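You operate a simulated robot arm through the tools that you are given. There is no shell and no other tool. Be economical: measure what you need, move in short steps, check, and stop when the job is done.

You run a simulated two-armed robot. Do the job below in one go: nothing can be reset, and whatever is moved stays where it is left.

## Task
Take the silver mini pedal marked q and leave it on the red book. Put the silver mini pedal marked z on the red notebook. Open the right door of the grey cabinet, take the carton marked spares from the shelf in the grey cabinet's cupboard and put it on the top of the grey cabinet, then shut the door. Take the yellow rolled strap and put it on top of the small loudspeaker. Close the left drawer of the guitar bench. Take the pink jumper plug with the black collar and leave it on top of the blue microphone. The order is free. Set down upright: carton marked spares.

Only the result counts: the job must be done as asked and must still hold three seconds after the hand-in. Knocking over, shifting, dropping, spilling or breaking anything else fails it.

## Robot
Two 7-joint arms with fingered hands on one trunk, on a base that drives. Base frame: it is fixed to the floor where the robot stands at the start and does not move with it; the origin is under the middle of the robot, x ahead of it, y to its left, z up; the surface under the hand at the start is at about z = 77.2. Units: cm, degrees, N and s.
The left shoulder is at the start at [5.8, 18.5, 119.2], the right one opposite. With the tool pointing down near the work surface each hand reaches from about 10 to 82 cm from the robot's upright axis, wherever it stands, measured 20 degrees to its own side. Places, roughly: blue microphone (5x5x15 cm) [210, 280, 100]; carton marked spares [300, 275, 50]; left drawer of the guitar bench [-60, 250, 70]; pink jumper plug with the black co (3x3x7 cm) [30, 60, 80]; red book [-275, -300, 25]; red notebook [200, 250, 100]; right door of the grey cabinet [290, 240, 40]; silver mini pedal marked q [50, 0, 75]; silver mini pedal marked z [25, 0, 75]; small loudspeaker (14x14x6 cm) [90, 100, 120]; top of the grey cabinet [390, -40, 60]; yellow rolled strap (9x9x5 cm) [-40, 270, 40]. Payload 4 kg a hand.
The tool frame of a hand sits at the grasp point between the pads (the TCP): z along the fingers, y along the line on which they close. The tips reach 2.6 cm beyond it. Largest opening 13.2 cm; the body of the gripper starts 7.3 cm behind the TCP. The gripper is a hand of 3 fingers: y runs from the thumb to the fingers, the wrist lies at [0, 0, -22.4] in the tool frame, and closing takes about 1.5 s.
Orientation is that of the tool frame in the base frame, as a unit quaternion [x, y, z, w]. With the fingers straight down and closing along the base's y, the tool's x points along the base's -x, its y along +y and its z along -z.

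## Interface
- The arms move only by the tool send_rows. It takes "left_series", "right_series" or both (then of equal length, played together; a hand with none holds still); each is a list that holds one entry, the list of rows, each a list of 6 numbers: the shift along the tool's x, y, z in units of 30 mm (1.0 is 30 mm), then the turn, a rotation vector about the tool's x, y, z in units of 6 degrees (1.0 is 6 degrees). In form: [[[dx, dy, dz, wx, wy, wz], ...]]. A call has 1 to 8 rows; each row shifts and turns the commanded pose from where the row before left it, along the tool's axes as they then stand. "left_gripper" and "right_gripper" are, for a hand that has rows, the opening, from 0 (shut) to 1 (fully open), set as the call begins (left out, the last holds). A call with a number of a shift or a turn outside -1 to 1 is refused whole. Rows are played at 5 a second. More than 5 cm and 8.6 degrees between two rows, or a gripper value outside its range, and nothing of the call is played. A pose out of reach is approached as far as the arm can. The call stops where the force on the tool passes 40 N (or 10 N more than at its start, if that is more) or the arm is blocked; 0.2 s more then pass. The fingers move at their own pace (about 7.2 cm/s each) and stop on an object; they squeeze with about 24 N. The grip force told is the motor's: it shows also when the fingers shut on nothing. Time passes only in rows, and 0.2 s behind the last, so rows that do not move let the fingers close. The reply holds the time, the measured pose of the TCP, the force on the tool along the base axes, the opening and the grip force, in the units named above and with some noise, with the torque about the TCP (base axes, N m) and any sound that the robot's microphone picked up.
- Cameras (640 x 400 px; columns grow to the right, rows downward): "scene" is now at [14.25, 4.04, 140.22]; the picture's right is [0.48, -0.87, -0.07], its down [-0.67, -0.32, -0.67] and it looks along [0.56, 0.37, -0.74] (base axes); focal length 252 px, centre (320, 200). "left" rides on the left gripper at [-6.2, 0.3, -9.2] in its tool frame; the picture's right is [-0.05, -1.00, 0.00], its down [0.83, -0.04, -0.56] and it looks along [0.55, -0.03, 0.83] (tool axes); focal length 230 px, centre (320, 200). "right" rides on the right gripper at [6.2, 0.3, -9.2] in its tool frame; the picture's right is [-0.05, 1.00, 0.00], its down [-0.83, -0.04, -0.56] and it looks along [-0.55, -0.03, 0.83] (tool axes); focal length 230 px, centre (320, 200).
- capture(camera): a new picture of that camera. The clock stands still meanwhile.
- raise_lower(by): slides the trunk up (or, below 0, down) by that many cm; the arms and the scene camera ride with it, the base frame stays. It gives what a move gives, with no picture.
- roll_base(legs): drives the robot by 1 to 6 legs, each [ahead, left, turn to the left] in cm, cm and degrees, along the robot's own axes; the way and the turn of a leg run together, so that a leg with both is an arc; at most 150 cm and 180 degrees a leg. The arms and the cameras ride along, it lands a little off, and it stops where it bumps. It gives what a move gives.
- finger_targets(finger1, finger2, thumb_bend, hand): sets how far each is bent, from 0 (flat) to 1 (curled in); at 0.3 the hand is open as for a grip, at 0.7 the pads meet at the TCP. One left out holds its place. A second passes; each finger stops where it meets its share of the squeeze, and holds until it gets a number again. A gripper value or a shape takes the hand back. It gives what a move gives, with no picture; readings hold the bend of each and the force on the fingers (four entries, about 0 where the hand has none), thumb and palm.
- set_grasp(shape, hand): the hand has 3 fingers and takes this shape, open, in about a second: jaw (thumb against the fingers, like two jaws); tri (thumb and two fingers); tip (a fingertip pinch); poke (one finger out to press); point (the index stretched); flat (the hand flat); cup (the hand cupped); fist (a fist). The gripper value then closes the fingers along that shape, each until it touches; the sizes above hold for jaw. It gives what a move gives, with no picture.
- aim_head(pan, tilt): turns the head with the scene camera to pan (to the left, within 86 degrees either way) and tilt (down, from -29 to 69), counted from straight ahead of the robot. It gives what a move gives.
- probe_pixels(camera, pixels): for up to 12 pixels [column, row] of the newest picture of that camera ("zoom" is the newest enlarged one), the place [x, y, z] in the base frame of the surface seen there, good to about 0.2 cm. The clock stands still meanwhile.
- close_up(camera, box): a new picture of the part [left, top, right, bottom] of that camera's present view, enlarged. The clock stands still meanwhile.
- sign_off(): hands the job in; it is judged then, once.

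Work in short steps. Measure before you move; look again where a grasp or a placing could have gone wrong, and mend it. You have 131 turns and 162 pictures in all, those below and enlarged ones among them. Open the grippers and draw the arms clear of the work before you hand the job in, unless the task says otherwise; then end with one line.

The tools are called after ">>>" by a JSON object that holds its "fn" and its "kwargs". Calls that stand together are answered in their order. send_rows: Moves the arms, as the interface text tells. Its arguments: {"type":"object","properties":{"left_series":{"type":"array"},"left_gripper":{"type":"number"},"right_series":{"type":"array"},"right_gripper":{"type":"number"}},"required":[]} The other tools are called the same way: raise_lower (by) slides the trunk up or down; set_grasp (shape, hand) gives the hand a shape; finger_targets (finger1, finger2, thumb_bend, hand) moves the fingers one by one; roll_base (legs) drives the base; aim_head (pan, tilt) turns the head that bears the scene camera; capture (camera) takes a picture; probe_pixels (camera, pixels) gives the place of the surface under pixels of a picture; close_up (camera, box) takes an enlarged picture of a part of a camera's view; sign_off () hands the job in.

At the start:

```text
time: 0.0
left_tool_pos: [49.23, 46.41, 109.92]
left_tcp_rot: [-0.001, 1.0, 0.0, 0.0]
left_wrist_force: [0.0, 0.2, 0.6]
left_moment: [-0.02, -0.02, 0.02]
left_width: 13.18
left_gripper_force: 0.1
left_shape: jaw
left_bend: [0.3, 0.3, 0.3]
left_finger forces: [0.1, 0.0, 0.0, 0.1, 0.0, 0.0]
right_tool_pos: [56.48, -1.45, 101.66]
right_tcp_rot: [0.001, 1.0, 0.001, 0.0]
right_wrist_force: [-0.4, -0.6, -0.6]
right_moment: [0.0, -0.01, -0.01]
right_width: 13.18
right_gripper_force: 0.0
right_shape: jaw
right_bend: [0.3, 0.3, 0.3]
right_finger forces: [0.0, 0.0, 0.0, 0.1, 0.0, 0.0]
trunk travel left (down, up): [-22.5, 23.7]
robot x, y, heading: [0.21, -0.07, 0.1]
head pan, tilt: [29.1, 40.6]
```

scene: 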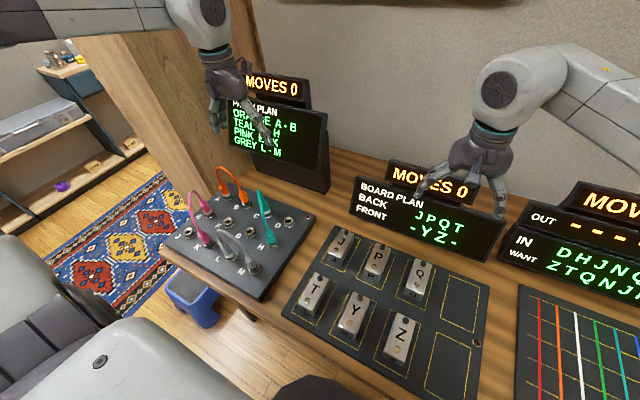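
right: 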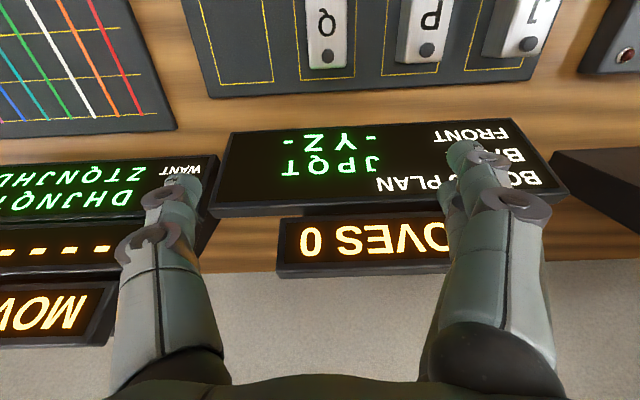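
left: 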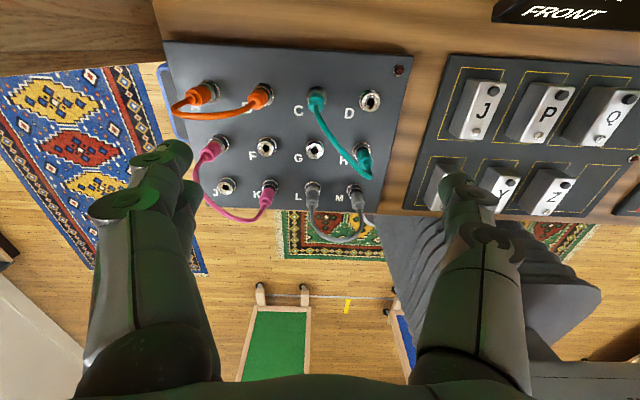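

I'll start by looking closely at the patch panel and the pedals in the scene view.

>>> {"fn": "close_up", "kwargs": {"camera": "scene", "box": [150, 150, 330, 310]}}

>>> {"fn": "probe_pixels", "kwargs": {"camera": "scene", "pixels": [[414, 275], [419, 264], [408, 293], [399, 333], [404, 318], [390, 355], [439, 296], [205, 240], [207, 207], [350, 318], [470, 310]]}}

>>> {"fn": "close_up", "kwargs": {"camera": "scene", "box": [280, 210, 500, 390]}}

```text
2.50 times, centred on (240, 230) of scene
```

zoom: 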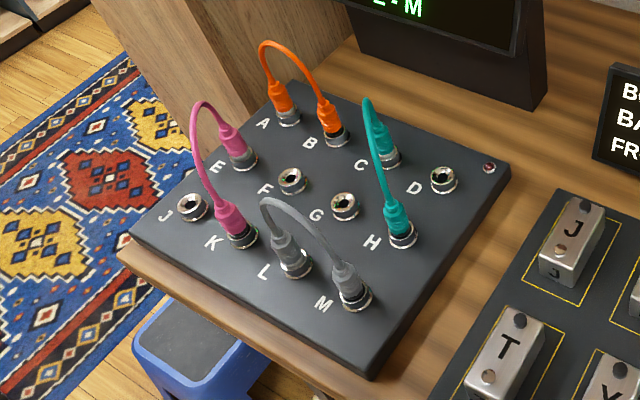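

```text
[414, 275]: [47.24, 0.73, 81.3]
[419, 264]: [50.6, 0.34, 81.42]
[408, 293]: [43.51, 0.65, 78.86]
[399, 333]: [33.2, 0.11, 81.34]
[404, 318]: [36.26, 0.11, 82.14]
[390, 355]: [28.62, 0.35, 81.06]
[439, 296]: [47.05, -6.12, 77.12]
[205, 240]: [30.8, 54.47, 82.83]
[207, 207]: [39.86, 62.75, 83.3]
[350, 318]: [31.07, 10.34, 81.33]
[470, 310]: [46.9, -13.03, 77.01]
```

```text
2.22 times, centred on (390, 300) of scene
```

zoom: 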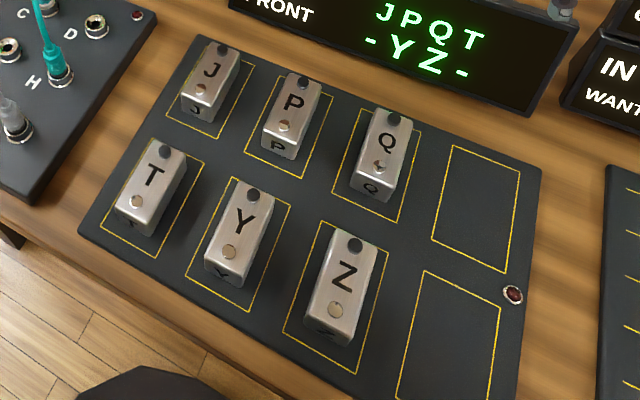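

The black-collared pink plug is the one in socket K (zoom ~(235,220)); E's collar is grey. Next I look around with the head to learn the room.

>>> {"fn": "aim_head", "kwargs": {"pan": 80, "tilt": 20}}

>>> {"fn": "capture", "kwargs": {"camera": "scene"}}

>>> {"fn": "aim_head", "kwargs": {"pan": 30, "tilt": 5}}

>>> {"fn": "capture", "kwargs": {"camera": "scene"}}

>>> {"fn": "aim_head", "kwargs": {"pan": -60, "tilt": 20}}

>>> {"fn": "capture", "kwargs": {"camera": "scene"}}

```text
time: 1.2
left_tool_pos: [49.25, 46.34, 110.01]
left_tcp_rot: [0.0, 1.0, 0.0, 0.0]
left_wrist_force: [-1.3, -0.1, 0.2]
left_moment: [-0.01, 0.0, -0.01]
left_width: 13.22
left_gripper_force: 0.2
left_shape: jaw
left_bend: [0.3, 0.3, 0.3]
left_finger forces: [0.0, 0.1, 0.0, 0.1, 0.0, 0.0]
right_tool_pos: [56.5, -1.39, 101.63]
right_tcp_rot: [0.0, 1.0, 0.0, 0.0]
right_wrist_force: [-0.2, 0.1, 0.3]
right_moment: [0.0, 0.0, -0.03]
right_width: 13.18
right_gripper_force: 0.0
right_shape: jaw
right_bend: [0.3, 0.3, 0.3]
right_finger forces: [0.1, 0.0, 0.1, 0.0, 0.0, 0.0]
trunk travel left (down, up): [-22.5, 23.7]
robot x, y, heading: [-0.08, -0.0, -0.1]
head pan, tilt: [80.0, 20.0]
```

```text
156 pictures are left
```

scene: 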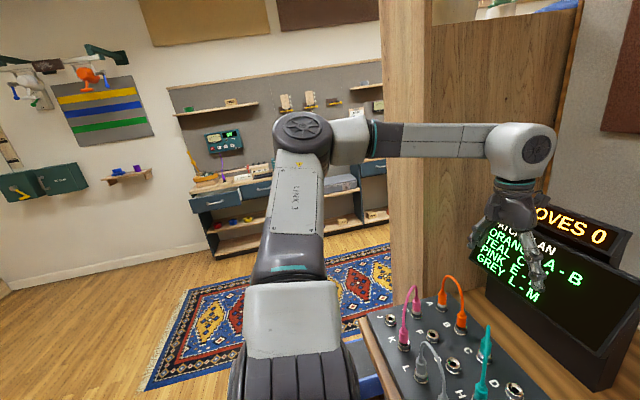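

```text
time: 2.4
left_tool_pos: [49.26, 46.46, 109.86]
left_tcp_rot: [0.0, 1.0, 0.0, 0.0]
left_wrist_force: [0.2, -0.2, 0.6]
left_moment: [-0.02, -0.02, -0.04]
left_width: 13.2
left_gripper_force: 0.0
left_shape: jaw
left_bend: [0.3, 0.3, 0.3]
left_finger forces: [0.0, 0.0, 0.1, 0.0, 0.0, 0.0]
right_tool_pos: [56.46, -1.34, 101.59]
right_tcp_rot: [0.0, 1.0, 0.001, 0.0]
right_wrist_force: [0.0, 0.4, -0.3]
right_moment: [-0.02, 0.02, 0.01]
right_width: 13.17
right_gripper_force: 0.0
right_shape: jaw
right_bend: [0.3, 0.3, 0.3]
right_finger forces: [0.0, 0.0, 0.0, 0.0, 0.0, 0.0]
trunk travel left (down, up): [-22.5, 23.7]
robot x, y, heading: [-0.21, 0.12, 0.0]
head pan, tilt: [30.0, 5.0]
```

```text
155 pictures are left
```

scene: 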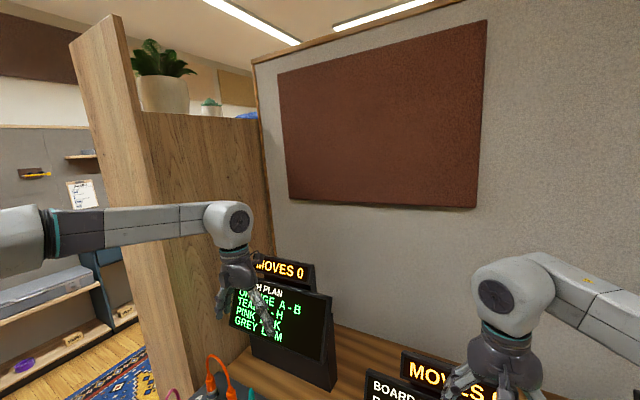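

```text
time: 4.0
left_tool_pos: [49.19, 46.47, 109.89]
left_tcp_rot: [0.0, 1.0, 0.0, 0.001]
left_wrist_force: [0.4, 0.0, -0.7]
left_moment: [-0.02, 0.0, -0.03]
left_width: 13.19
left_gripper_force: 0.0
left_shape: jaw
left_bend: [0.3, 0.3, 0.3]
left_finger forces: [0.0, 0.0, 0.0, 0.1, 0.0, 0.0]
right_tool_pos: [56.4, -1.39, 101.55]
right_tcp_rot: [0.0, 1.0, 0.0, 0.0]
right_wrist_force: [0.0, 0.7, -0.6]
right_moment: [0.02, 0.01, -0.03]
right_width: 13.22
right_gripper_force: 0.0
right_shape: jaw
right_bend: [0.3, 0.3, 0.3]
right_finger forces: [0.0, 0.1, 0.0, 0.1, 0.0, 0.0]
trunk travel left (down, up): [-22.5, 23.7]
robot x, y, heading: [0.16, 0.15, -0.1]
head pan, tilt: [-60.0, 20.0]
```

```text
154 pictures are left
```

scene: 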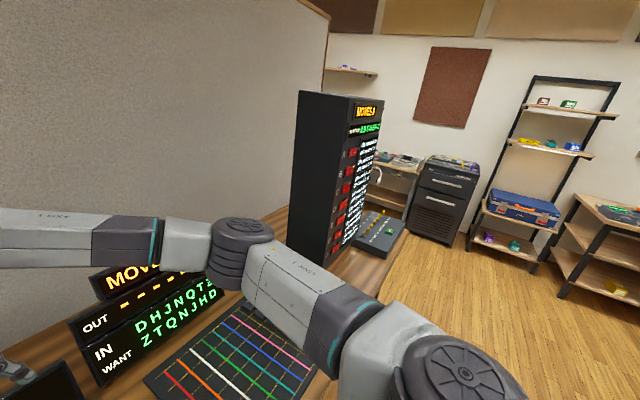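

The room is clear enough: I'll take pedal z (right hand) and the K plug (left hand) first. I move both hands closer and look with the hand cameras.

>>> {"fn": "send_rows", "kwargs": {"right_series": [[[1, 0, 0, 0, 0, 0], [1, 0.1, 0, 0, 0, 0], [1, 0.1, 0, 0, 0, 0], [1, 0.1, 0, 0, 0, 0], [1, 0.1, 0, 0, 0, 0], [1, 0, 0.5, 0, 0, 0], [0.9, 0, 0.5, 0, 0, 0], [0.8, 0, 0.5, 0, 0, 0]]], "left_series": [[[0.8, 0.3, 0, 0, 0, 0], [0.8, 0.3, 0, 0, 0, 0], [0.8, 0.3, 0, 0, 0, 0], [0.8, 0.3, 0.3, 0, 0, 0], [0.8, 0.3, 0.3, 0, 0, 0], [0.8, 0.3, 0.3, 0, 0, 0], [0.7, 0.3, 0.3, 0, 0, 0], [0.6, 0.4, 0.3, 0, 0, 0]]]}}

>>> {"fn": "aim_head", "kwargs": {"pan": 40, "tilt": 50}}

>>> {"fn": "capture", "kwargs": {"camera": "scene"}}

>>> {"fn": "capture", "kwargs": {"camera": "left"}}

>>> {"fn": "capture", "kwargs": {"camera": "right"}}

```text
time: 5.8
left_tool_pos: [30.79, 53.84, 105.33]
left_tcp_rot: [0.0, 1.0, -0.001, 0.001]
left_wrist_force: [-1.2, -1.1, -0.8]
left_moment: [-0.02, -0.04, 0.02]
left_width: 13.16
left_gripper_force: 0.0
left_shape: jaw
left_bend: [0.3, 0.3, 0.3]
left_finger forces: [0.0, 0.0, 0.0, 0.1, 0.1, 0.0]
right_tool_pos: [35.35, -0.83, 96.07]
right_tcp_rot: [-0.002, 1.0, 0.002, 0.001]
right_wrist_force: [-0.2, -0.6, 0.0]
right_moment: [0.01, -0.02, -0.01]
right_width: 13.19
right_gripper_force: 0.1
right_shape: jaw
right_bend: [0.3, 0.3, 0.3]
right_finger forces: [0.0, 0.1, 0.1, 0.0, 0.0, 0.0]
right hand out of reach, approached as far as the arm can: row 7, 8
trunk travel left (down, up): [-22.5, 23.7]
robot x, y, heading: [0.2, 0.02, -0.1]
head pan, tilt: [-60.0, 20.0]
```

```text
time: 7.6
left_tool_pos: [30.89, 54.01, 105.41]
left_tcp_rot: [0.0, 1.0, 0.0, 0.0]
left_wrist_force: [0.3, 0.1, -0.8]
left_moment: [-0.01, -0.03, 0.02]
left_width: 13.19
left_gripper_force: 0.0
left_shape: jaw
left_bend: [0.3, 0.3, 0.3]
left_finger forces: [0.1, 0.0, 0.0, 0.0, 0.0, 0.0]
right_tool_pos: [35.41, -0.78, 96.01]
right_tcp_rot: [-0.002, 1.0, 0.003, 0.0]
right_wrist_force: [0.3, 0.5, -0.6]
right_moment: [-0.04, -0.01, 0.03]
right_width: 13.19
right_gripper_force: 0.1
right_shape: jaw
right_bend: [0.3, 0.3, 0.3]
right_finger forces: [0.0, 0.0, 0.1, 0.1, 0.0, 0.1]
trunk travel left (down, up): [-22.5, 23.7]
robot x, y, heading: [-0.02, 0.14, -0.1]
head pan, tilt: [40.0, 50.0]
```

```text
153 pictures are left
```

scene: 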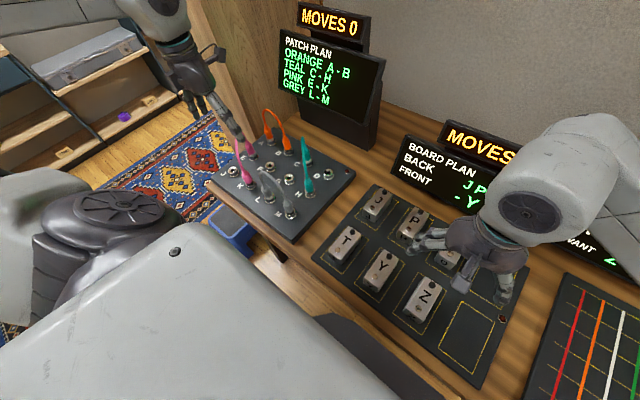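

```text
152 pictures are left
```

left: 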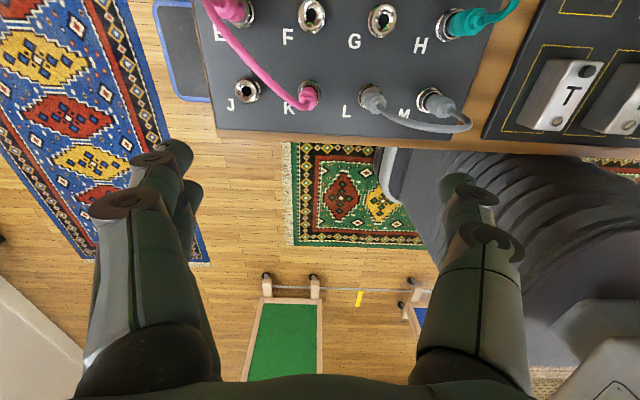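

```text
151 pictures are left
```

right: 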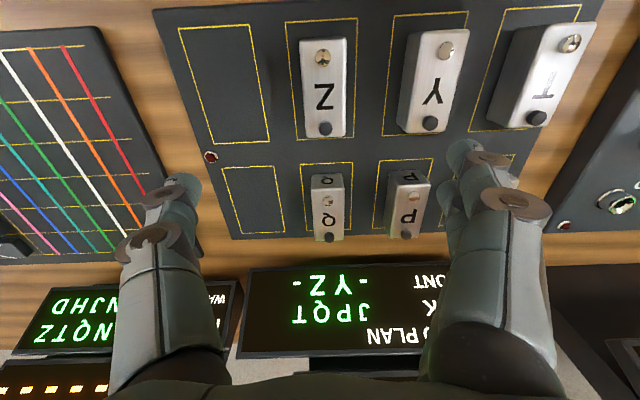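

The right arm hit its inner reach limit (x≈35), so I'll back off the base; first I measure the plug and pedals.

>>> {"fn": "probe_pixels", "kwargs": {"camera": "left", "pixels": [[309, 88], [309, 97], [310, 106], [301, 96], [318, 96], [370, 95], [232, 14], [265, 65], [285, 84], [430, 95]]}}

>>> {"fn": "probe_pixels", "kwargs": {"camera": "right", "pixels": [[305, 90], [343, 90], [323, 43], [325, 134], [315, 210], [343, 210], [327, 178], [327, 240], [323, 58], [405, 90], [420, 70]]}}

>>> {"fn": "roll_base", "kwargs": {"legs": [[-15, 0, 0]]}}

>>> {"fn": "capture", "kwargs": {"camera": "scene"}}

```text
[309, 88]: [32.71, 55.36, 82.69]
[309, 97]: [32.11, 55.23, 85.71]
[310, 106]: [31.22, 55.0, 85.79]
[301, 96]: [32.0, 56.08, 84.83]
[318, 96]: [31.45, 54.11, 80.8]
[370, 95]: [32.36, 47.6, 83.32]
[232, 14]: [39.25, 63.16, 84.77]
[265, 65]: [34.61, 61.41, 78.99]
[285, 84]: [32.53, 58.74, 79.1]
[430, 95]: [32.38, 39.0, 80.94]
```

```text
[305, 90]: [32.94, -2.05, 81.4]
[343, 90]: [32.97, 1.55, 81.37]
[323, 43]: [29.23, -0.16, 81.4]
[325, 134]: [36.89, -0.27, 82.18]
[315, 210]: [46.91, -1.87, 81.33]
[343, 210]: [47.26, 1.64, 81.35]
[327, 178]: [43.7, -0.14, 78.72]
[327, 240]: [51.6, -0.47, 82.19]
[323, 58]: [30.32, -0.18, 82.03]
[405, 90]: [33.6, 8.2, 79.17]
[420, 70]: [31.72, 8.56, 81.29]
```

```text
time: 9.0
left_tool_pos: [15.97, 53.71, 105.21]
left_tcp_rot: [0.002, 1.0, 0.0, 0.0]
left_wrist_force: [0.5, -0.4, -0.3]
left_moment: [-0.02, 0.0, -0.04]
left_width: 13.19
left_gripper_force: 0.0
left_shape: jaw
left_bend: [0.3, 0.3, 0.3]
left_finger forces: [0.0, 0.0, 0.0, 0.0, 0.0, 0.0]
right_tool_pos: [20.33, -0.94, 96.12]
right_tcp_rot: [0.001, 1.0, 0.004, 0.0]
right_wrist_force: [-0.2, -0.4, -0.9]
right_moment: [0.02, -0.03, 0.0]
right_width: 13.2
right_gripper_force: 0.0
right_shape: jaw
right_bend: [0.3, 0.3, 0.3]
right_finger forces: [0.0, 0.1, 0.0, 0.0, 0.0, 0.1]
trunk travel left (down, up): [-22.5, 23.7]
robot x, y, heading: [-15.23, 0.01, -0.7]
head pan, tilt: [40.0, 50.0]
```

```text
150 pictures are left
```

scene: 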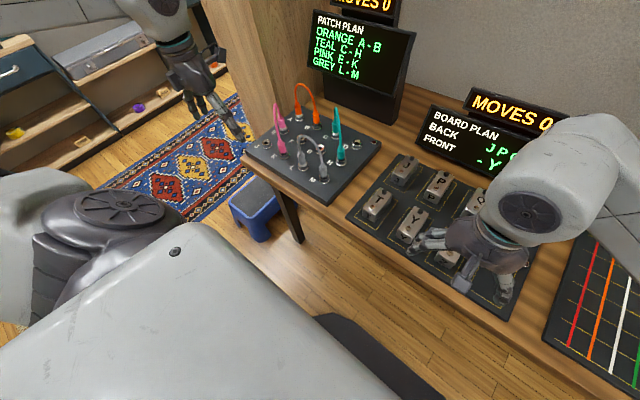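

Base is back 15 cm. Now bring the left hand over plug K (31.6, 55.1) and the right over pedal Z (33.1, −0.25), with narrower openings.

>>> {"fn": "send_rows", "kwargs": {"right_series": [[[-0.9, 0.05, 0, 0, 0, 0], [-0.9, 0.05, 0, 0, 0, 0], [-0.9, 0.05, 0, 0, 0, 0], [-0.9, 0.07, 0, 0, 0, 0], [-0.68, 0, 0.5, 0, 0, 0], [0, 0, 1, 0, 0, 0], [0, 0, 1, 0, 0, 0], [0, 0, 0.4, 0, 0, 0]]], "left_series": [[[-0.9, 0.1, 0, 0, 0, 0], [-0.9, 0.1, 0, 0, 0, 0], [-0.9, 0.1, 0, 0, 0, 0], [-0.9, 0.1, 0, 0, 0, 0], [-0.9, 0.06, 0.5, 0, 0, 0], [-0.7, 0, 1, 0, 0, 0], [0, 0, 1, 0, 0, 0], [0, 0, 0.9, 0, 0, 0]]], "left_gripper": 0.5, "right_gripper": 0.65}}

>>> {"fn": "capture", "kwargs": {"camera": "left"}}

>>> {"fn": "capture", "kwargs": {"camera": "right"}}

```text
time: 10.8
left_tool_pos: [31.62, 55.26, 95.04]
left_tcp_rot: [0.001, 1.0, 0.0, 0.0]
left_wrist_force: [0.3, -0.2, -0.8]
left_moment: [-0.01, 0.01, 0.0]
left_width: 6.65
left_gripper_force: 0.0
left_shape: jaw
left_bend: [0.73, 0.73, 0.7]
left_finger forces: [0.0, 0.0, 0.0, 0.0, 0.0, 0.0]
right_tool_pos: [33.31, -0.22, 87.28]
right_tcp_rot: [-0.001, 1.0, 0.002, -0.001]
right_wrist_force: [0.4, 0.1, -1.5]
right_moment: [0.0, 0.0, 0.0]
right_width: 8.62
right_gripper_force: 0.1
right_shape: jaw
right_bend: [0.7, 0.7, 0.67]
right_finger forces: [0.1, 0.0, 0.1, 0.0, 0.0, 0.0]
trunk travel left (down, up): [-22.5, 23.7]
robot x, y, heading: [-15.11, -0.18, -0.3]
head pan, tilt: [40.0, 50.0]
```

```text
149 pictures are left
```

left: 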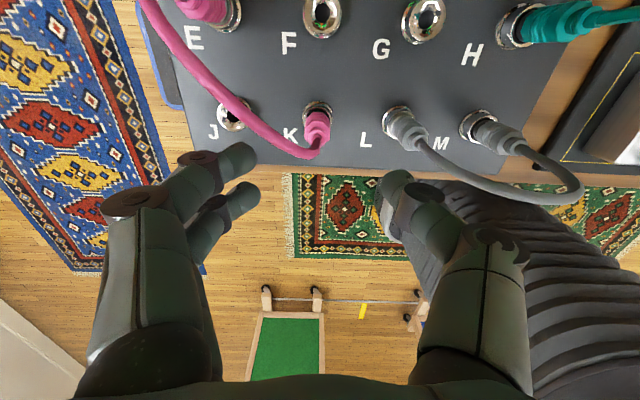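

```text
148 pictures are left
```

right: 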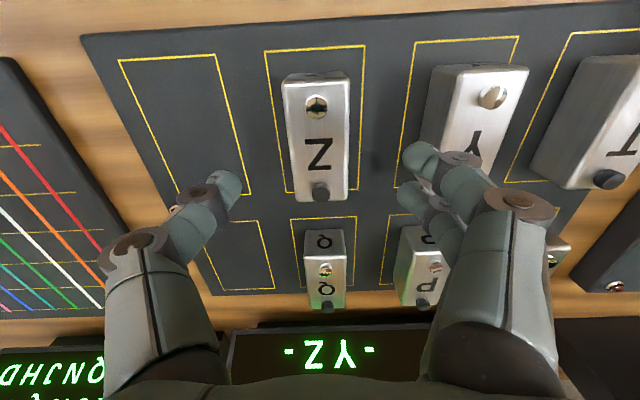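

Pedal Z is centred between the right fingers; I lower the right hand and grip it. For the plug I turn the left hand ~48° so the fingers straddle the cord, after probing the cord height.

>>> {"fn": "probe_pixels", "kwargs": {"camera": "left", "pixels": [[240, 103], [200, 65], [165, 30], [280, 143], [315, 118], [318, 140], [310, 155], [316, 105]]}}

>>> {"fn": "send_rows", "kwargs": {"right_series": [[[0, 0, 0.8, 0, 0, 0], [0, 0, 0.8, 0, 0, 0], [0, 0, 0.67, 0, 0, 0], [0, 0, 0, 0, 0, 0], [0, 0, 0, 0, 0, 0], [0, 0, 0, 0, 0, 0], [0, 0, 0, 0, 0, 0], [0, 0, 0, 0, 0, 0]]], "left_series": [[[0, 0, 0, 0, 0, -1], [0, 0, 0, 0, 0, -1], [0, 0, 0, 0, 0, -1], [0, 0, 0, 0, 0, -1], [0, 0, 0, 0, 0, -1], [0, 0, 0, 0, 0, -1], [0, 0, 0, 0, 0, -1], [0, 0, 0, 0, 0, -1]]]}}

>>> {"fn": "capture", "kwargs": {"camera": "left"}}

```text
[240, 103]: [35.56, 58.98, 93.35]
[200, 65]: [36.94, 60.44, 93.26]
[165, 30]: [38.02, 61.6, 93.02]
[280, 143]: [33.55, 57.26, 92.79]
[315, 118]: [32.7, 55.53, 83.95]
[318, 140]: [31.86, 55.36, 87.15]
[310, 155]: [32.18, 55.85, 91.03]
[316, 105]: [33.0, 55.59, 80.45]
```

```text
time: 12.6
left_tool_pos: [31.57, 55.18, 94.97]
left_tcp_rot: [-0.405, 0.914, 0.0, 0.0]
left_wrist_force: [-0.1, -0.1, -0.3]
left_moment: [0.02, 0.0, -0.05]
left_width: 6.64
left_gripper_force: 0.0
left_shape: jaw
left_bend: [0.73, 0.73, 0.7]
left_finger forces: [0.1, 0.0, 0.1, 0.0, 0.1, 0.1]
right_tool_pos: [33.12, -0.12, 80.51]
right_tcp_rot: [-0.001, 1.0, 0.002, -0.001]
right_wrist_force: [0.0, -0.2, -0.8]
right_moment: [0.0, -0.03, -0.01]
right_width: 8.61
right_gripper_force: 0.0
right_shape: jaw
right_bend: [0.7, 0.7, 0.67]
right_finger forces: [0.0, 0.1, 0.1, 0.0, 0.0, 0.1]
trunk travel left (down, up): [-22.5, 23.7]
robot x, y, heading: [-14.79, 0.1, -0.1]
head pan, tilt: [40.0, 50.0]
```

```text
147 pictures are left
```

left: 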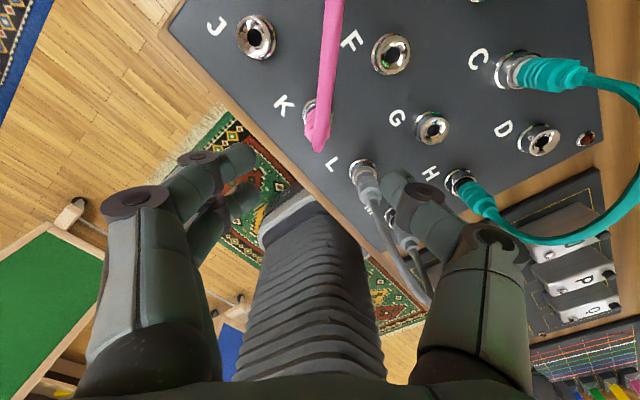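

The cord now runs between thumb and fingers. I lower the left hand to z≈85.3 on the plug, and close the right hand on pedal Z.

>>> {"fn": "send_rows", "kwargs": {"right_series": [[[0, 0, 0, 0, 0, 0], [0, 0, 0, 0, 0, 0], [0, 0, 0, 0, 0, 0], [0, 0, 0, 0, 0, 0], [0, 0, 0, 0, 0, 0], [0, 0, 0, 0, 0, 0], [0, 0, 0, 0, 0, 0]]], "left_series": [[[0, 0, 0.6, 0, 0, 0], [0, 0, 0.6, 0, 0, 0], [0, 0, 0.6, 0, 0, 0], [0, 0, 0.6, 0, 0, 0], [0, 0, 0.4, 0, 0, 0], [0, 0, 0.4, 0, 0, 0], [0, 0, 0, 0, 0, 0]]], "right_gripper": 0}}

>>> {"fn": "capture", "kwargs": {"camera": "left"}}

>>> {"fn": "capture", "kwargs": {"camera": "scene"}}

```text
time: 14.2
left_tool_pos: [31.61, 55.22, 85.44]
left_tcp_rot: [-0.406, 0.914, 0.0, 0.0]
left_wrist_force: [-0.6, -0.7, 0.7]
left_moment: [0.0, 0.02, -0.01]
left_width: 6.66
left_gripper_force: 0.1
left_shape: jaw
left_bend: [0.73, 0.73, 0.7]
left_finger forces: [0.0, 0.1, 0.0, 0.1, 0.0, 0.0]
right_tool_pos: [33.11, -0.17, 80.37]
right_tcp_rot: [0.0, 1.0, 0.003, 0.0]
right_wrist_force: [-0.4, -0.5, -0.8]
right_moment: [0.05, 0.02, 0.01]
right_width: 3.6
right_gripper_force: 24.0
right_shape: jaw
right_bend: [0.73, 0.73, 0.7]
right_finger forces: [10.9, 10.9, 0.0, 0.0, 21.8, 0.0]
trunk travel left (down, up): [-22.5, 23.7]
robot x, y, heading: [-15.25, 0.26, -0.0]
head pan, tilt: [40.0, 50.0]
```

```text
146 pictures are left
```

left: 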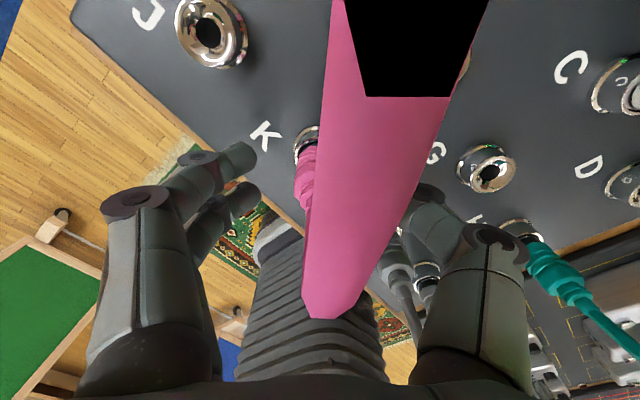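

```text
145 pictures are left
```

scene: 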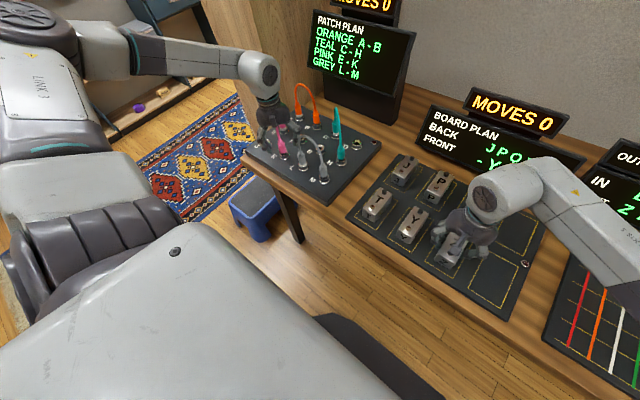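

Pedal Z is gripped (3.6 cm). The plug sits between the left fingers; I close on it, and lift the pedal a bit.

>>> {"fn": "send_rows", "kwargs": {"right_series": [[[0, 0, -0.5, 0, 0, 0], [0, 0, -0.5, 0, 0, 0], [0, 0, -0.8, 0, 0, 0], [0, 0, -0.8, 0, 0, 0], [0, 0, -0.8, 0, 0, 0], [0, 0, -0.8, 0, 0, 0], [0, 0, 0, 0, 0, 0]]], "left_series": [[[0, 0.2, 0, 0, 0, 0], [0, 0, 0, 0, 0, 0], [0, 0, 0, 0, 0, 0], [0, 0, 0, 0, 0, 0], [0, 0, 0, 0, 0, 0], [0, 0, 0, 0, 0, 0], [0, 0, 0, 0, 0, 0]]], "left_gripper": 0}}

>>> {"fn": "send_rows", "kwargs": {"left_series": [[[0, 0, -0.3, 0, 0, 0], [0, 0, -0.3, 0, 0, 0], [0, 0, -0.3, 0, 0, 0], [0, 0, -0.3, 0, 0, 0], [0, 0, -0.4, 0, 0, 0], [0, 0, -0.4, 0, 0, 0], [0, 0, -0.4, 0, 0, 0], [0, 0, 0, 0, 0, 0]]]}}

>>> {"fn": "capture", "kwargs": {"camera": "scene"}}

>>> {"fn": "capture", "kwargs": {"camera": "left"}}

```text
time: 15.8
left_tool_pos: [31.19, 55.61, 85.36]
left_tcp_rot: [-0.405, 0.914, 0.0, -0.001]
left_wrist_force: [0.1, -0.5, -0.1]
left_moment: [-0.02, 0.0, -0.02]
left_width: 1.24
left_gripper_force: 23.5
left_shape: jaw
left_bend: [0.72, 0.71, 0.7]
left_finger forces: [10.0, 11.1, 0.0, 0.0, 21.2, 0.0]
right_tool_pos: [33.23, -0.18, 93.2]
right_tcp_rot: [0.0, 1.0, 0.002, 0.0]
right_wrist_force: [0.7, 0.4, -2.1]
right_moment: [-0.02, -0.02, 0.01]
right_width: 3.62
right_gripper_force: 24.6
right_shape: jaw
right_bend: [0.73, 0.73, 0.7]
right_finger forces: [11.0, 10.8, 0.0, 0.0, 21.7, 0.0]
trunk travel left (down, up): [-22.5, 23.7]
robot x, y, heading: [-14.82, -0.31, -0.1]
head pan, tilt: [40.0, 50.0]
```

```text
time: 17.6
left_tool_pos: [31.11, 55.64, 92.75]
left_tcp_rot: [-0.405, 0.914, 0.001, -0.001]
left_wrist_force: [0.9, -0.3, -0.4]
left_moment: [-0.01, 0.0, 0.01]
left_width: 1.19
left_gripper_force: 24.1
left_shape: jaw
left_bend: [0.72, 0.71, 0.7]
left_finger forces: [10.3, 11.3, 0.0, 0.1, 21.2, 0.1]
right_tool_pos: [33.2, -0.3, 93.02]
right_tcp_rot: [0.0, 1.0, 0.001, -0.001]
right_wrist_force: [-0.3, 0.2, -2.2]
right_moment: [0.01, -0.02, -0.01]
right_width: 3.6
right_gripper_force: 23.8
right_shape: jaw
right_bend: [0.73, 0.73, 0.7]
right_finger forces: [10.9, 10.9, 0.0, 0.0, 21.7, 0.0]
trunk travel left (down, up): [-22.5, 23.7]
robot x, y, heading: [-15.34, 0.11, -0.5]
head pan, tilt: [40.0, 50.0]
```

```text
144 pictures are left
```

scene: 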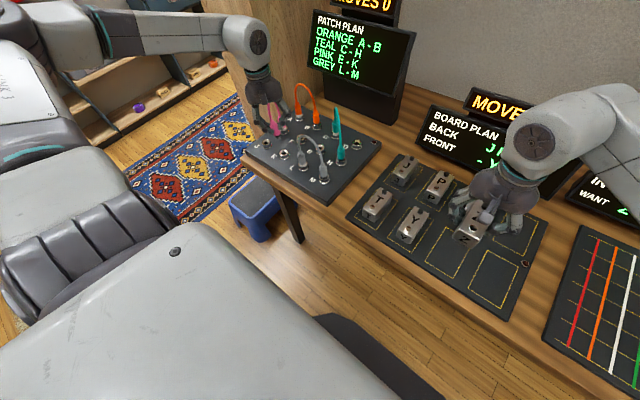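

```text
143 pictures are left
```

left: 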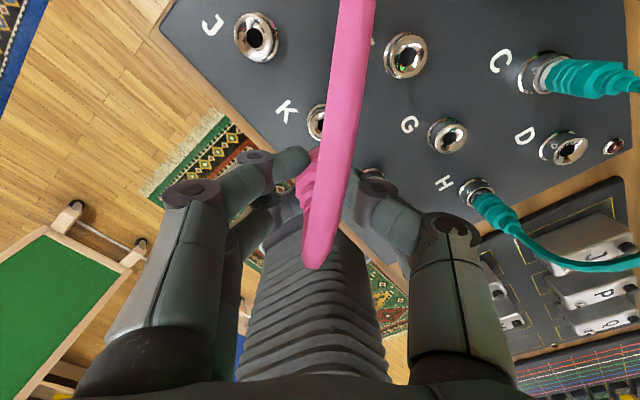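

Plug K is out with little force. I lift further, watching the force, to see how the cord to E behaves.

>>> {"fn": "send_rows", "kwargs": {"left_series": [[[0, 0, -0.8, 0, 0, 0], [0, 0, -0.8, 0, 0, 0], [0, 0, -0.8, 0, 0, 0], [0, 0, -0.8, 0, 0, 0], [0, 0, 0, 0, 0, 0]]]}}

>>> {"fn": "close_up", "kwargs": {"camera": "scene", "box": [200, 20, 360, 180]}}

>>> {"fn": "capture", "kwargs": {"camera": "left"}}

```text
time: 18.8
left_tool_pos: [31.12, 55.65, 102.19]
left_tcp_rot: [-0.406, 0.914, 0.0, -0.001]
left_wrist_force: [0.1, 0.1, -0.7]
left_moment: [0.02, 0.0, 0.03]
left_width: 1.19
left_gripper_force: 24.5
left_shape: jaw
left_bend: [0.72, 0.71, 0.7]
left_finger forces: [10.6, 11.8, 0.0, 0.1, 21.2, 0.1]
right_tool_pos: [33.09, -0.23, 93.07]
right_tcp_rot: [0.0, 1.0, 0.002, 0.0]
right_wrist_force: [-0.6, 0.9, -1.1]
right_moment: [-0.01, 0.0, 0.0]
right_width: 3.63
right_gripper_force: 24.1
right_shape: jaw
right_bend: [0.73, 0.73, 0.7]
right_finger forces: [10.9, 10.9, 0.0, 0.0, 21.8, 0.1]
trunk travel left (down, up): [-22.5, 23.7]
robot x, y, heading: [-15.07, -0.06, -0.1]
head pan, tilt: [40.0, 50.0]
```

```text
2.50 times, centred on (280, 100) of scene
```

zoom: 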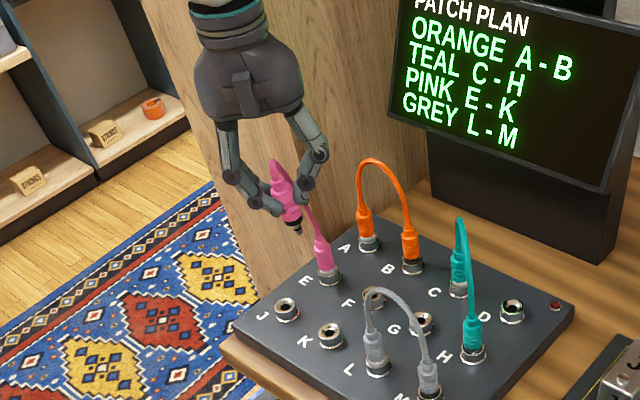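

```text
141 pictures are left
```

left: 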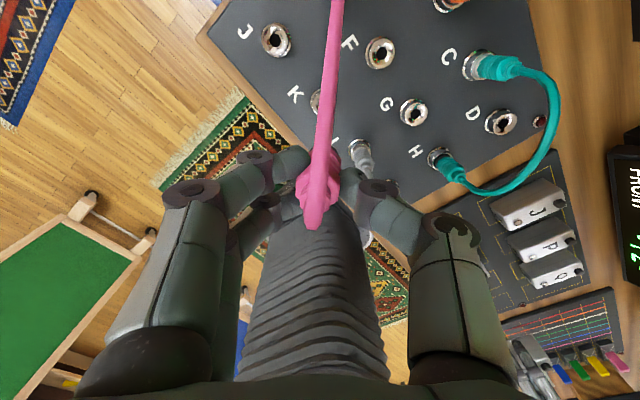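

The cord just stretches without force. I back away, turn left, and look toward the region beyond the partition.

>>> {"fn": "roll_base", "kwargs": {"legs": [[-45, 0, 0]]}}

>>> {"fn": "aim_head", "kwargs": {"pan": 40, "tilt": 30}}

>>> {"fn": "capture", "kwargs": {"camera": "scene"}}

```text
time: 21.5
left_tool_pos: [-14.33, 55.8, 102.0]
left_tcp_rot: [-0.406, 0.914, -0.001, 0.0]
left_wrist_force: [0.7, -0.9, 0.3]
left_moment: [0.02, 0.01, -0.01]
left_width: 1.2
left_gripper_force: 24.0
left_shape: jaw
left_bend: [0.72, 0.71, 0.7]
left_finger forces: [10.7, 11.9, 0.0, 0.0, 21.1, 0.0]
right_tool_pos: [-12.08, 0.13, 93.08]
right_tcp_rot: [-0.001, 1.0, 0.002, 0.0]
right_wrist_force: [0.4, 0.0, -0.9]
right_moment: [0.01, 0.03, 0.01]
right_width: 3.59
right_gripper_force: 23.9
right_shape: jaw
right_bend: [0.73, 0.73, 0.7]
right_finger forces: [10.9, 10.9, 0.1, 0.0, 21.7, 0.0]
trunk travel left (down, up): [-22.5, 23.7]
robot x, y, heading: [-60.7, 0.16, -0.1]
head pan, tilt: [40.0, 50.0]
```

```text
time: 22.3
left_tool_pos: [-14.19, 55.86, 102.24]
left_tcp_rot: [-0.407, 0.914, 0.0, 0.0]
left_wrist_force: [-0.5, 0.8, -1.3]
left_moment: [-0.02, -0.01, -0.01]
left_width: 1.21
left_gripper_force: 24.0
left_shape: jaw
left_bend: [0.72, 0.71, 0.7]
left_finger forces: [10.6, 11.7, 0.1, 0.0, 21.1, 0.0]
right_tool_pos: [-11.92, -0.03, 93.07]
right_tcp_rot: [-0.002, 1.0, 0.003, 0.0]
right_wrist_force: [0.7, -0.5, -1.9]
right_moment: [0.04, -0.01, 0.04]
right_width: 3.61
right_gripper_force: 23.9
right_shape: jaw
right_bend: [0.73, 0.73, 0.7]
right_finger forces: [10.9, 10.9, 0.1, 0.0, 21.7, 0.1]
trunk travel left (down, up): [-22.5, 23.7]
robot x, y, heading: [-60.48, 0.18, 0.2]
head pan, tilt: [40.0, 30.0]
```

```text
140 pictures are left
```

scene: 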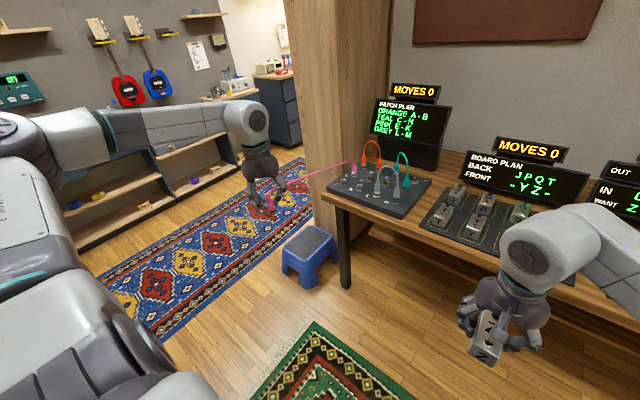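

The cord still just stretches. I probe the aisle's obstacles before driving through.

>>> {"fn": "probe_pixels", "kwargs": {"camera": "scene", "pixels": [[115, 245], [185, 200], [275, 145], [225, 90], [270, 68], [235, 80], [330, 240], [310, 205], [285, 105], [250, 97], [20, 95]]}}

>>> {"fn": "close_up", "kwargs": {"camera": "scene", "box": [200, 20, 320, 150]}}

```text
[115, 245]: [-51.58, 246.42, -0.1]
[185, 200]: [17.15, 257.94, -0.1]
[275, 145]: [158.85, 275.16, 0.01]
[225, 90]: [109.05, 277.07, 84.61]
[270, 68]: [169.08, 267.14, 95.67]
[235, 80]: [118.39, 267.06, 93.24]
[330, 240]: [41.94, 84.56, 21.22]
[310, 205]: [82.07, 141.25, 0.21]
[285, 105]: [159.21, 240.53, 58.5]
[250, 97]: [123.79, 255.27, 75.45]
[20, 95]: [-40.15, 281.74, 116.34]
```

```text
3.08 times, centred on (260, 85) of scene
```

zoom: 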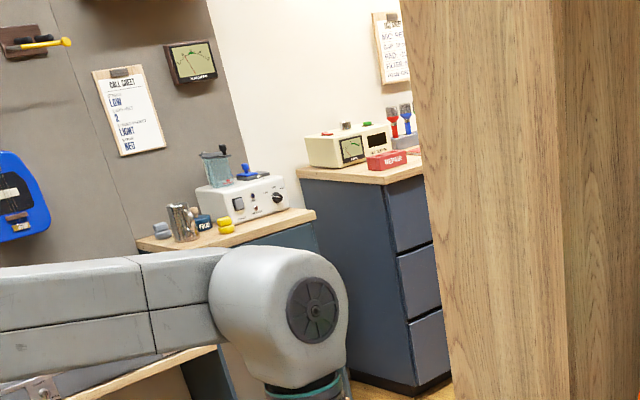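

Aisle is clear between y≈90 and 240. I turn to face +y, drive to y≈150, then slide right along the aisle.

>>> {"fn": "roll_base", "kwargs": {"legs": [[0, 0, 90], [150, 0, 0], [0, -60, 0]]}}

>>> {"fn": "aim_head", "kwargs": {"pan": -60, "tilt": 20}}

>>> {"fn": "capture", "kwargs": {"camera": "scene"}}

>>> {"fn": "aim_head", "kwargs": {"pan": -86, "tilt": 20}}

>>> {"fn": "capture", "kwargs": {"camera": "scene"}}

>>> {"fn": "aim_head", "kwargs": {"pan": 10, "tilt": 25}}

>>> {"fn": "capture", "kwargs": {"camera": "scene"}}

```text
time: 26.3
left_tool_pos: [-109.74, 50.73, 102.69]
left_tcp_rot: [0.912, -0.41, -0.002, 0.003]
left_wrist_force: [0.4, -0.3, -0.5]
left_moment: [0.02, -0.02, -0.03]
left_width: 1.19
left_gripper_force: 23.5
left_shape: jaw
left_bend: [0.72, 0.71, 0.7]
left_finger forces: [11.1, 11.8, 0.0, 0.0, 21.3, 0.0]
right_tool_pos: [-55.51, 48.86, 92.95]
right_tcp_rot: [-0.681, 0.732, 0.004, -0.005]
right_wrist_force: [0.4, -0.7, -1.8]
right_moment: [0.03, 0.03, 0.0]
right_width: 3.6
right_gripper_force: 23.8
right_shape: jaw
right_bend: [0.73, 0.73, 0.7]
right_finger forces: [10.9, 10.9, 0.1, 0.0, 21.8, 0.0]
trunk travel left (down, up): [-22.5, 23.7]
robot x, y, heading: [-60.36, 0.53, 85.4]
head pan, tilt: [40.0, 30.0]
stopped in leg 1: the robot was blocked; the commanded pose is now the measured one
```

```text
time: 28.1
left_tool_pos: [-109.85, 50.56, 102.52]
left_tcp_rot: [0.913, -0.408, -0.002, 0.005]
left_wrist_force: [-0.6, -0.5, -1.3]
left_moment: [0.01, -0.03, 0.01]
left_width: 1.2
left_gripper_force: 23.9
left_shape: jaw
left_bend: [0.72, 0.71, 0.7]
left_finger forces: [11.1, 11.8, 0.0, 0.1, 21.3, 0.0]
right_tool_pos: [-55.63, 48.97, 92.9]
right_tcp_rot: [-0.683, 0.731, 0.004, -0.007]
right_wrist_force: [-0.4, 0.1, -1.6]
right_moment: [0.01, 0.02, 0.02]
right_width: 3.63
right_gripper_force: 23.9
right_shape: jaw
right_bend: [0.73, 0.73, 0.7]
right_finger forces: [10.9, 11.0, 0.0, 0.0, 21.9, 0.0]
trunk travel left (down, up): [-22.5, 23.7]
robot x, y, heading: [-59.77, 0.64, 85.7]
head pan, tilt: [-60.0, 20.0]
```

```text
138 pictures are left
```

scene: 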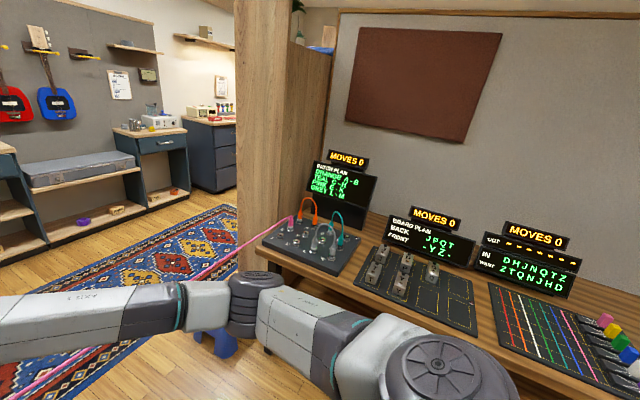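

```text
time: 29.0
left_tool_pos: [-109.82, 50.59, 102.56]
left_tcp_rot: [0.913, -0.408, -0.001, 0.005]
left_wrist_force: [0.0, 0.3, 0.3]
left_moment: [0.0, 0.01, 0.0]
left_width: 1.19
left_gripper_force: 23.9
left_shape: jaw
left_bend: [0.72, 0.71, 0.7]
left_finger forces: [11.1, 11.8, 0.0, 0.0, 21.3, 0.0]
right_tool_pos: [-55.6, 49.05, 92.85]
right_tcp_rot: [-0.682, 0.731, 0.003, -0.008]
right_wrist_force: [-0.5, 0.7, -2.4]
right_moment: [-0.01, 0.0, 0.01]
right_width: 3.62
right_gripper_force: 24.4
right_shape: jaw
right_bend: [0.73, 0.73, 0.7]
right_finger forces: [10.9, 11.0, 0.0, 0.1, 21.8, 0.0]
trunk travel left (down, up): [-22.5, 23.7]
robot x, y, heading: [-59.88, 0.31, 85.9]
head pan, tilt: [-85.9, 20.0]
```

```text
137 pictures are left
```

scene: 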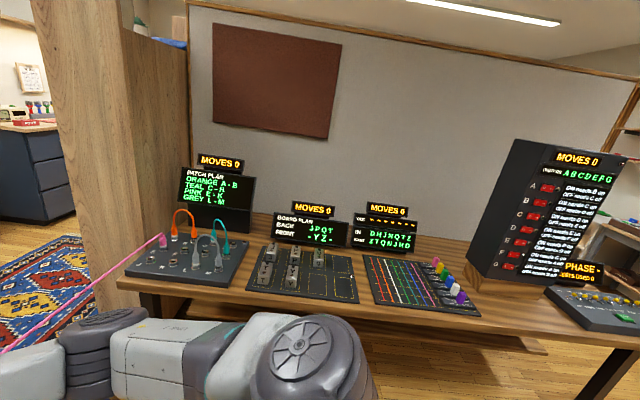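

```text
time: 30.7
left_tool_pos: [-109.77, 50.59, 102.54]
left_tcp_rot: [0.913, -0.408, -0.002, 0.005]
left_wrist_force: [-0.3, 0.1, -1.4]
left_moment: [0.02, -0.01, 0.01]
left_width: 1.21
left_gripper_force: 24.0
left_shape: jaw
left_bend: [0.72, 0.71, 0.7]
left_finger forces: [11.1, 11.6, 0.0, 0.0, 21.4, 0.0]
right_tool_pos: [-55.53, 49.06, 92.83]
right_tcp_rot: [-0.682, 0.731, 0.004, -0.006]
right_wrist_force: [1.1, 0.7, -1.5]
right_moment: [0.04, 0.0, -0.01]
right_width: 3.61
right_gripper_force: 23.8
right_shape: jaw
right_bend: [0.73, 0.73, 0.7]
right_finger forces: [10.9, 10.9, 0.0, 0.0, 21.8, 0.0]
trunk travel left (down, up): [-22.5, 23.7]
robot x, y, heading: [-59.9, 0.92, 85.8]
head pan, tilt: [10.0, 25.0]
```

```text
136 pictures are left
```

scene: 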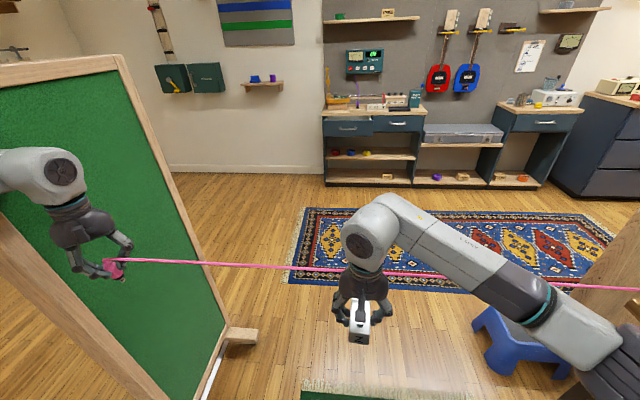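

The left arm brushed the green board on the left. I measure that board before going on.

>>> {"fn": "probe_pixels", "kwargs": {"camera": "scene", "pixels": [[122, 70], [190, 200], [225, 350], [245, 335], [60, 100], [120, 340], [500, 330], [530, 370], [612, 255]]}}

>>> {"fn": "aim_head", "kwargs": {"pan": 70, "tilt": 30}}

>>> {"fn": "capture", "kwargs": {"camera": "scene"}}

```text
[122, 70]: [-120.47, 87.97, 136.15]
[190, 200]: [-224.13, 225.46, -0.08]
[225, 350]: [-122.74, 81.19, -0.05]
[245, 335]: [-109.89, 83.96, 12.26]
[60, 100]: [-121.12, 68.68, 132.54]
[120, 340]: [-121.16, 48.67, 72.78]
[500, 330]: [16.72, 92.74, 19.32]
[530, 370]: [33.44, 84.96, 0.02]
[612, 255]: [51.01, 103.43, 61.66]
```

```text
time: 32.0
left_tool_pos: [-109.89, 50.57, 102.59]
left_tcp_rot: [0.913, -0.408, -0.002, 0.005]
left_wrist_force: [0.6, 0.4, -1.3]
left_moment: [0.02, 0.0, -0.02]
left_width: 1.23
left_gripper_force: 24.2
left_shape: jaw
left_bend: [0.72, 0.71, 0.7]
left_finger forces: [11.1, 11.7, 0.1, 0.0, 21.2, 0.0]
right_tool_pos: [-55.59, 49.13, 92.82]
right_tcp_rot: [-0.682, 0.731, 0.004, -0.007]
right_wrist_force: [-0.7, 0.1, -1.5]
right_moment: [-0.02, 0.02, 0.05]
right_width: 3.62
right_gripper_force: 23.9
right_shape: jaw
right_bend: [0.73, 0.73, 0.7]
right_finger forces: [10.8, 10.9, 0.0, 0.0, 21.8, 0.0]
trunk travel left (down, up): [-22.5, 23.7]
robot x, y, heading: [-59.91, 0.7, 86.1]
head pan, tilt: [70.0, 30.0]
```

```text
135 pictures are left
```

scene: 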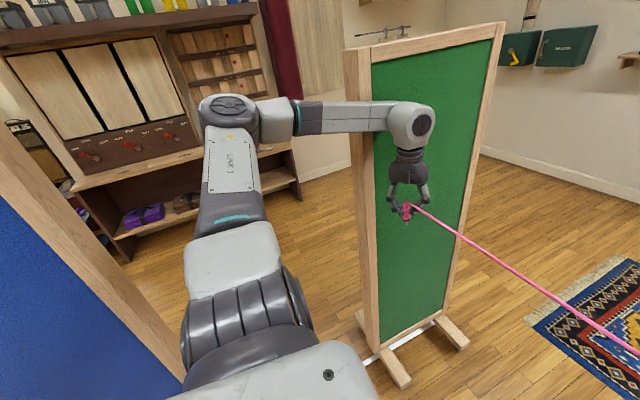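

The board (x≈−121) seems untouched beyond a stop. I slide right 20 cm, then go forward through the aisle.

>>> {"fn": "roll_base", "kwargs": {"legs": [[0, -20, 0], [150, 0, 4]]}}

>>> {"fn": "aim_head", "kwargs": {"pan": -80, "tilt": 25}}

>>> {"fn": "capture", "kwargs": {"camera": "scene"}}

```text
time: 40.7
left_tool_pos: [-89.56, 196.97, 101.98]
left_tcp_rot: [0.928, -0.373, 0.004, 0.001]
left_wrist_force: [-0.7, 0.5, -0.1]
left_moment: [-0.03, 0.0, -0.02]
left_width: 1.2
left_gripper_force: 23.8
left_shape: jaw
left_bend: [0.72, 0.71, 0.7]
left_finger forces: [11.1, 11.7, 0.0, 0.0, 21.2, 0.0]
right_tool_pos: [-35.02, 199.35, 93.0]
right_tcp_rot: [0.709, -0.705, -0.001, 0.003]
right_wrist_force: [-0.1, -0.4, -2.0]
right_moment: [0.01, -0.01, 0.04]
right_width: 3.63
right_gripper_force: 24.0
right_shape: jaw
right_bend: [0.73, 0.73, 0.7]
right_finger forces: [10.9, 10.9, 0.0, 0.0, 21.8, 0.1]
trunk travel left (down, up): [-22.5, 23.7]
robot x, y, heading: [-34.79, 151.25, 90.3]
head pan, tilt: [70.0, 30.0]
```

```text
time: 43.1
left_tool_pos: [-89.56, 197.07, 102.13]
left_tcp_rot: [0.928, -0.373, 0.004, 0.002]
left_wrist_force: [-0.4, 0.4, -0.7]
left_moment: [0.02, 0.01, -0.05]
left_width: 1.22
left_gripper_force: 24.5
left_shape: jaw
left_bend: [0.72, 0.71, 0.7]
left_finger forces: [11.2, 11.8, 0.0, 0.0, 21.2, 0.1]
right_tool_pos: [-35.14, 199.44, 93.07]
right_tcp_rot: [0.708, -0.706, -0.001, 0.002]
right_wrist_force: [-0.1, 0.1, -1.2]
right_moment: [0.02, -0.01, -0.03]
right_width: 3.63
right_gripper_force: 23.9
right_shape: jaw
right_bend: [0.73, 0.73, 0.7]
right_finger forces: [11.0, 11.0, 0.0, 0.1, 21.7, 0.1]
trunk travel left (down, up): [-22.5, 23.7]
robot x, y, heading: [-35.12, 150.91, 89.9]
head pan, tilt: [-80.0, 25.0]
```

```text
134 pictures are left
```

scene: 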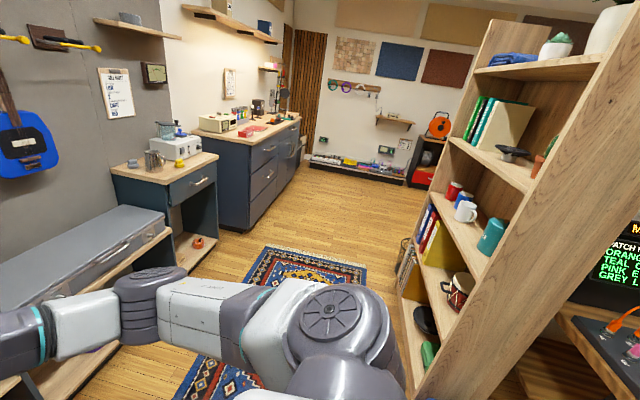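

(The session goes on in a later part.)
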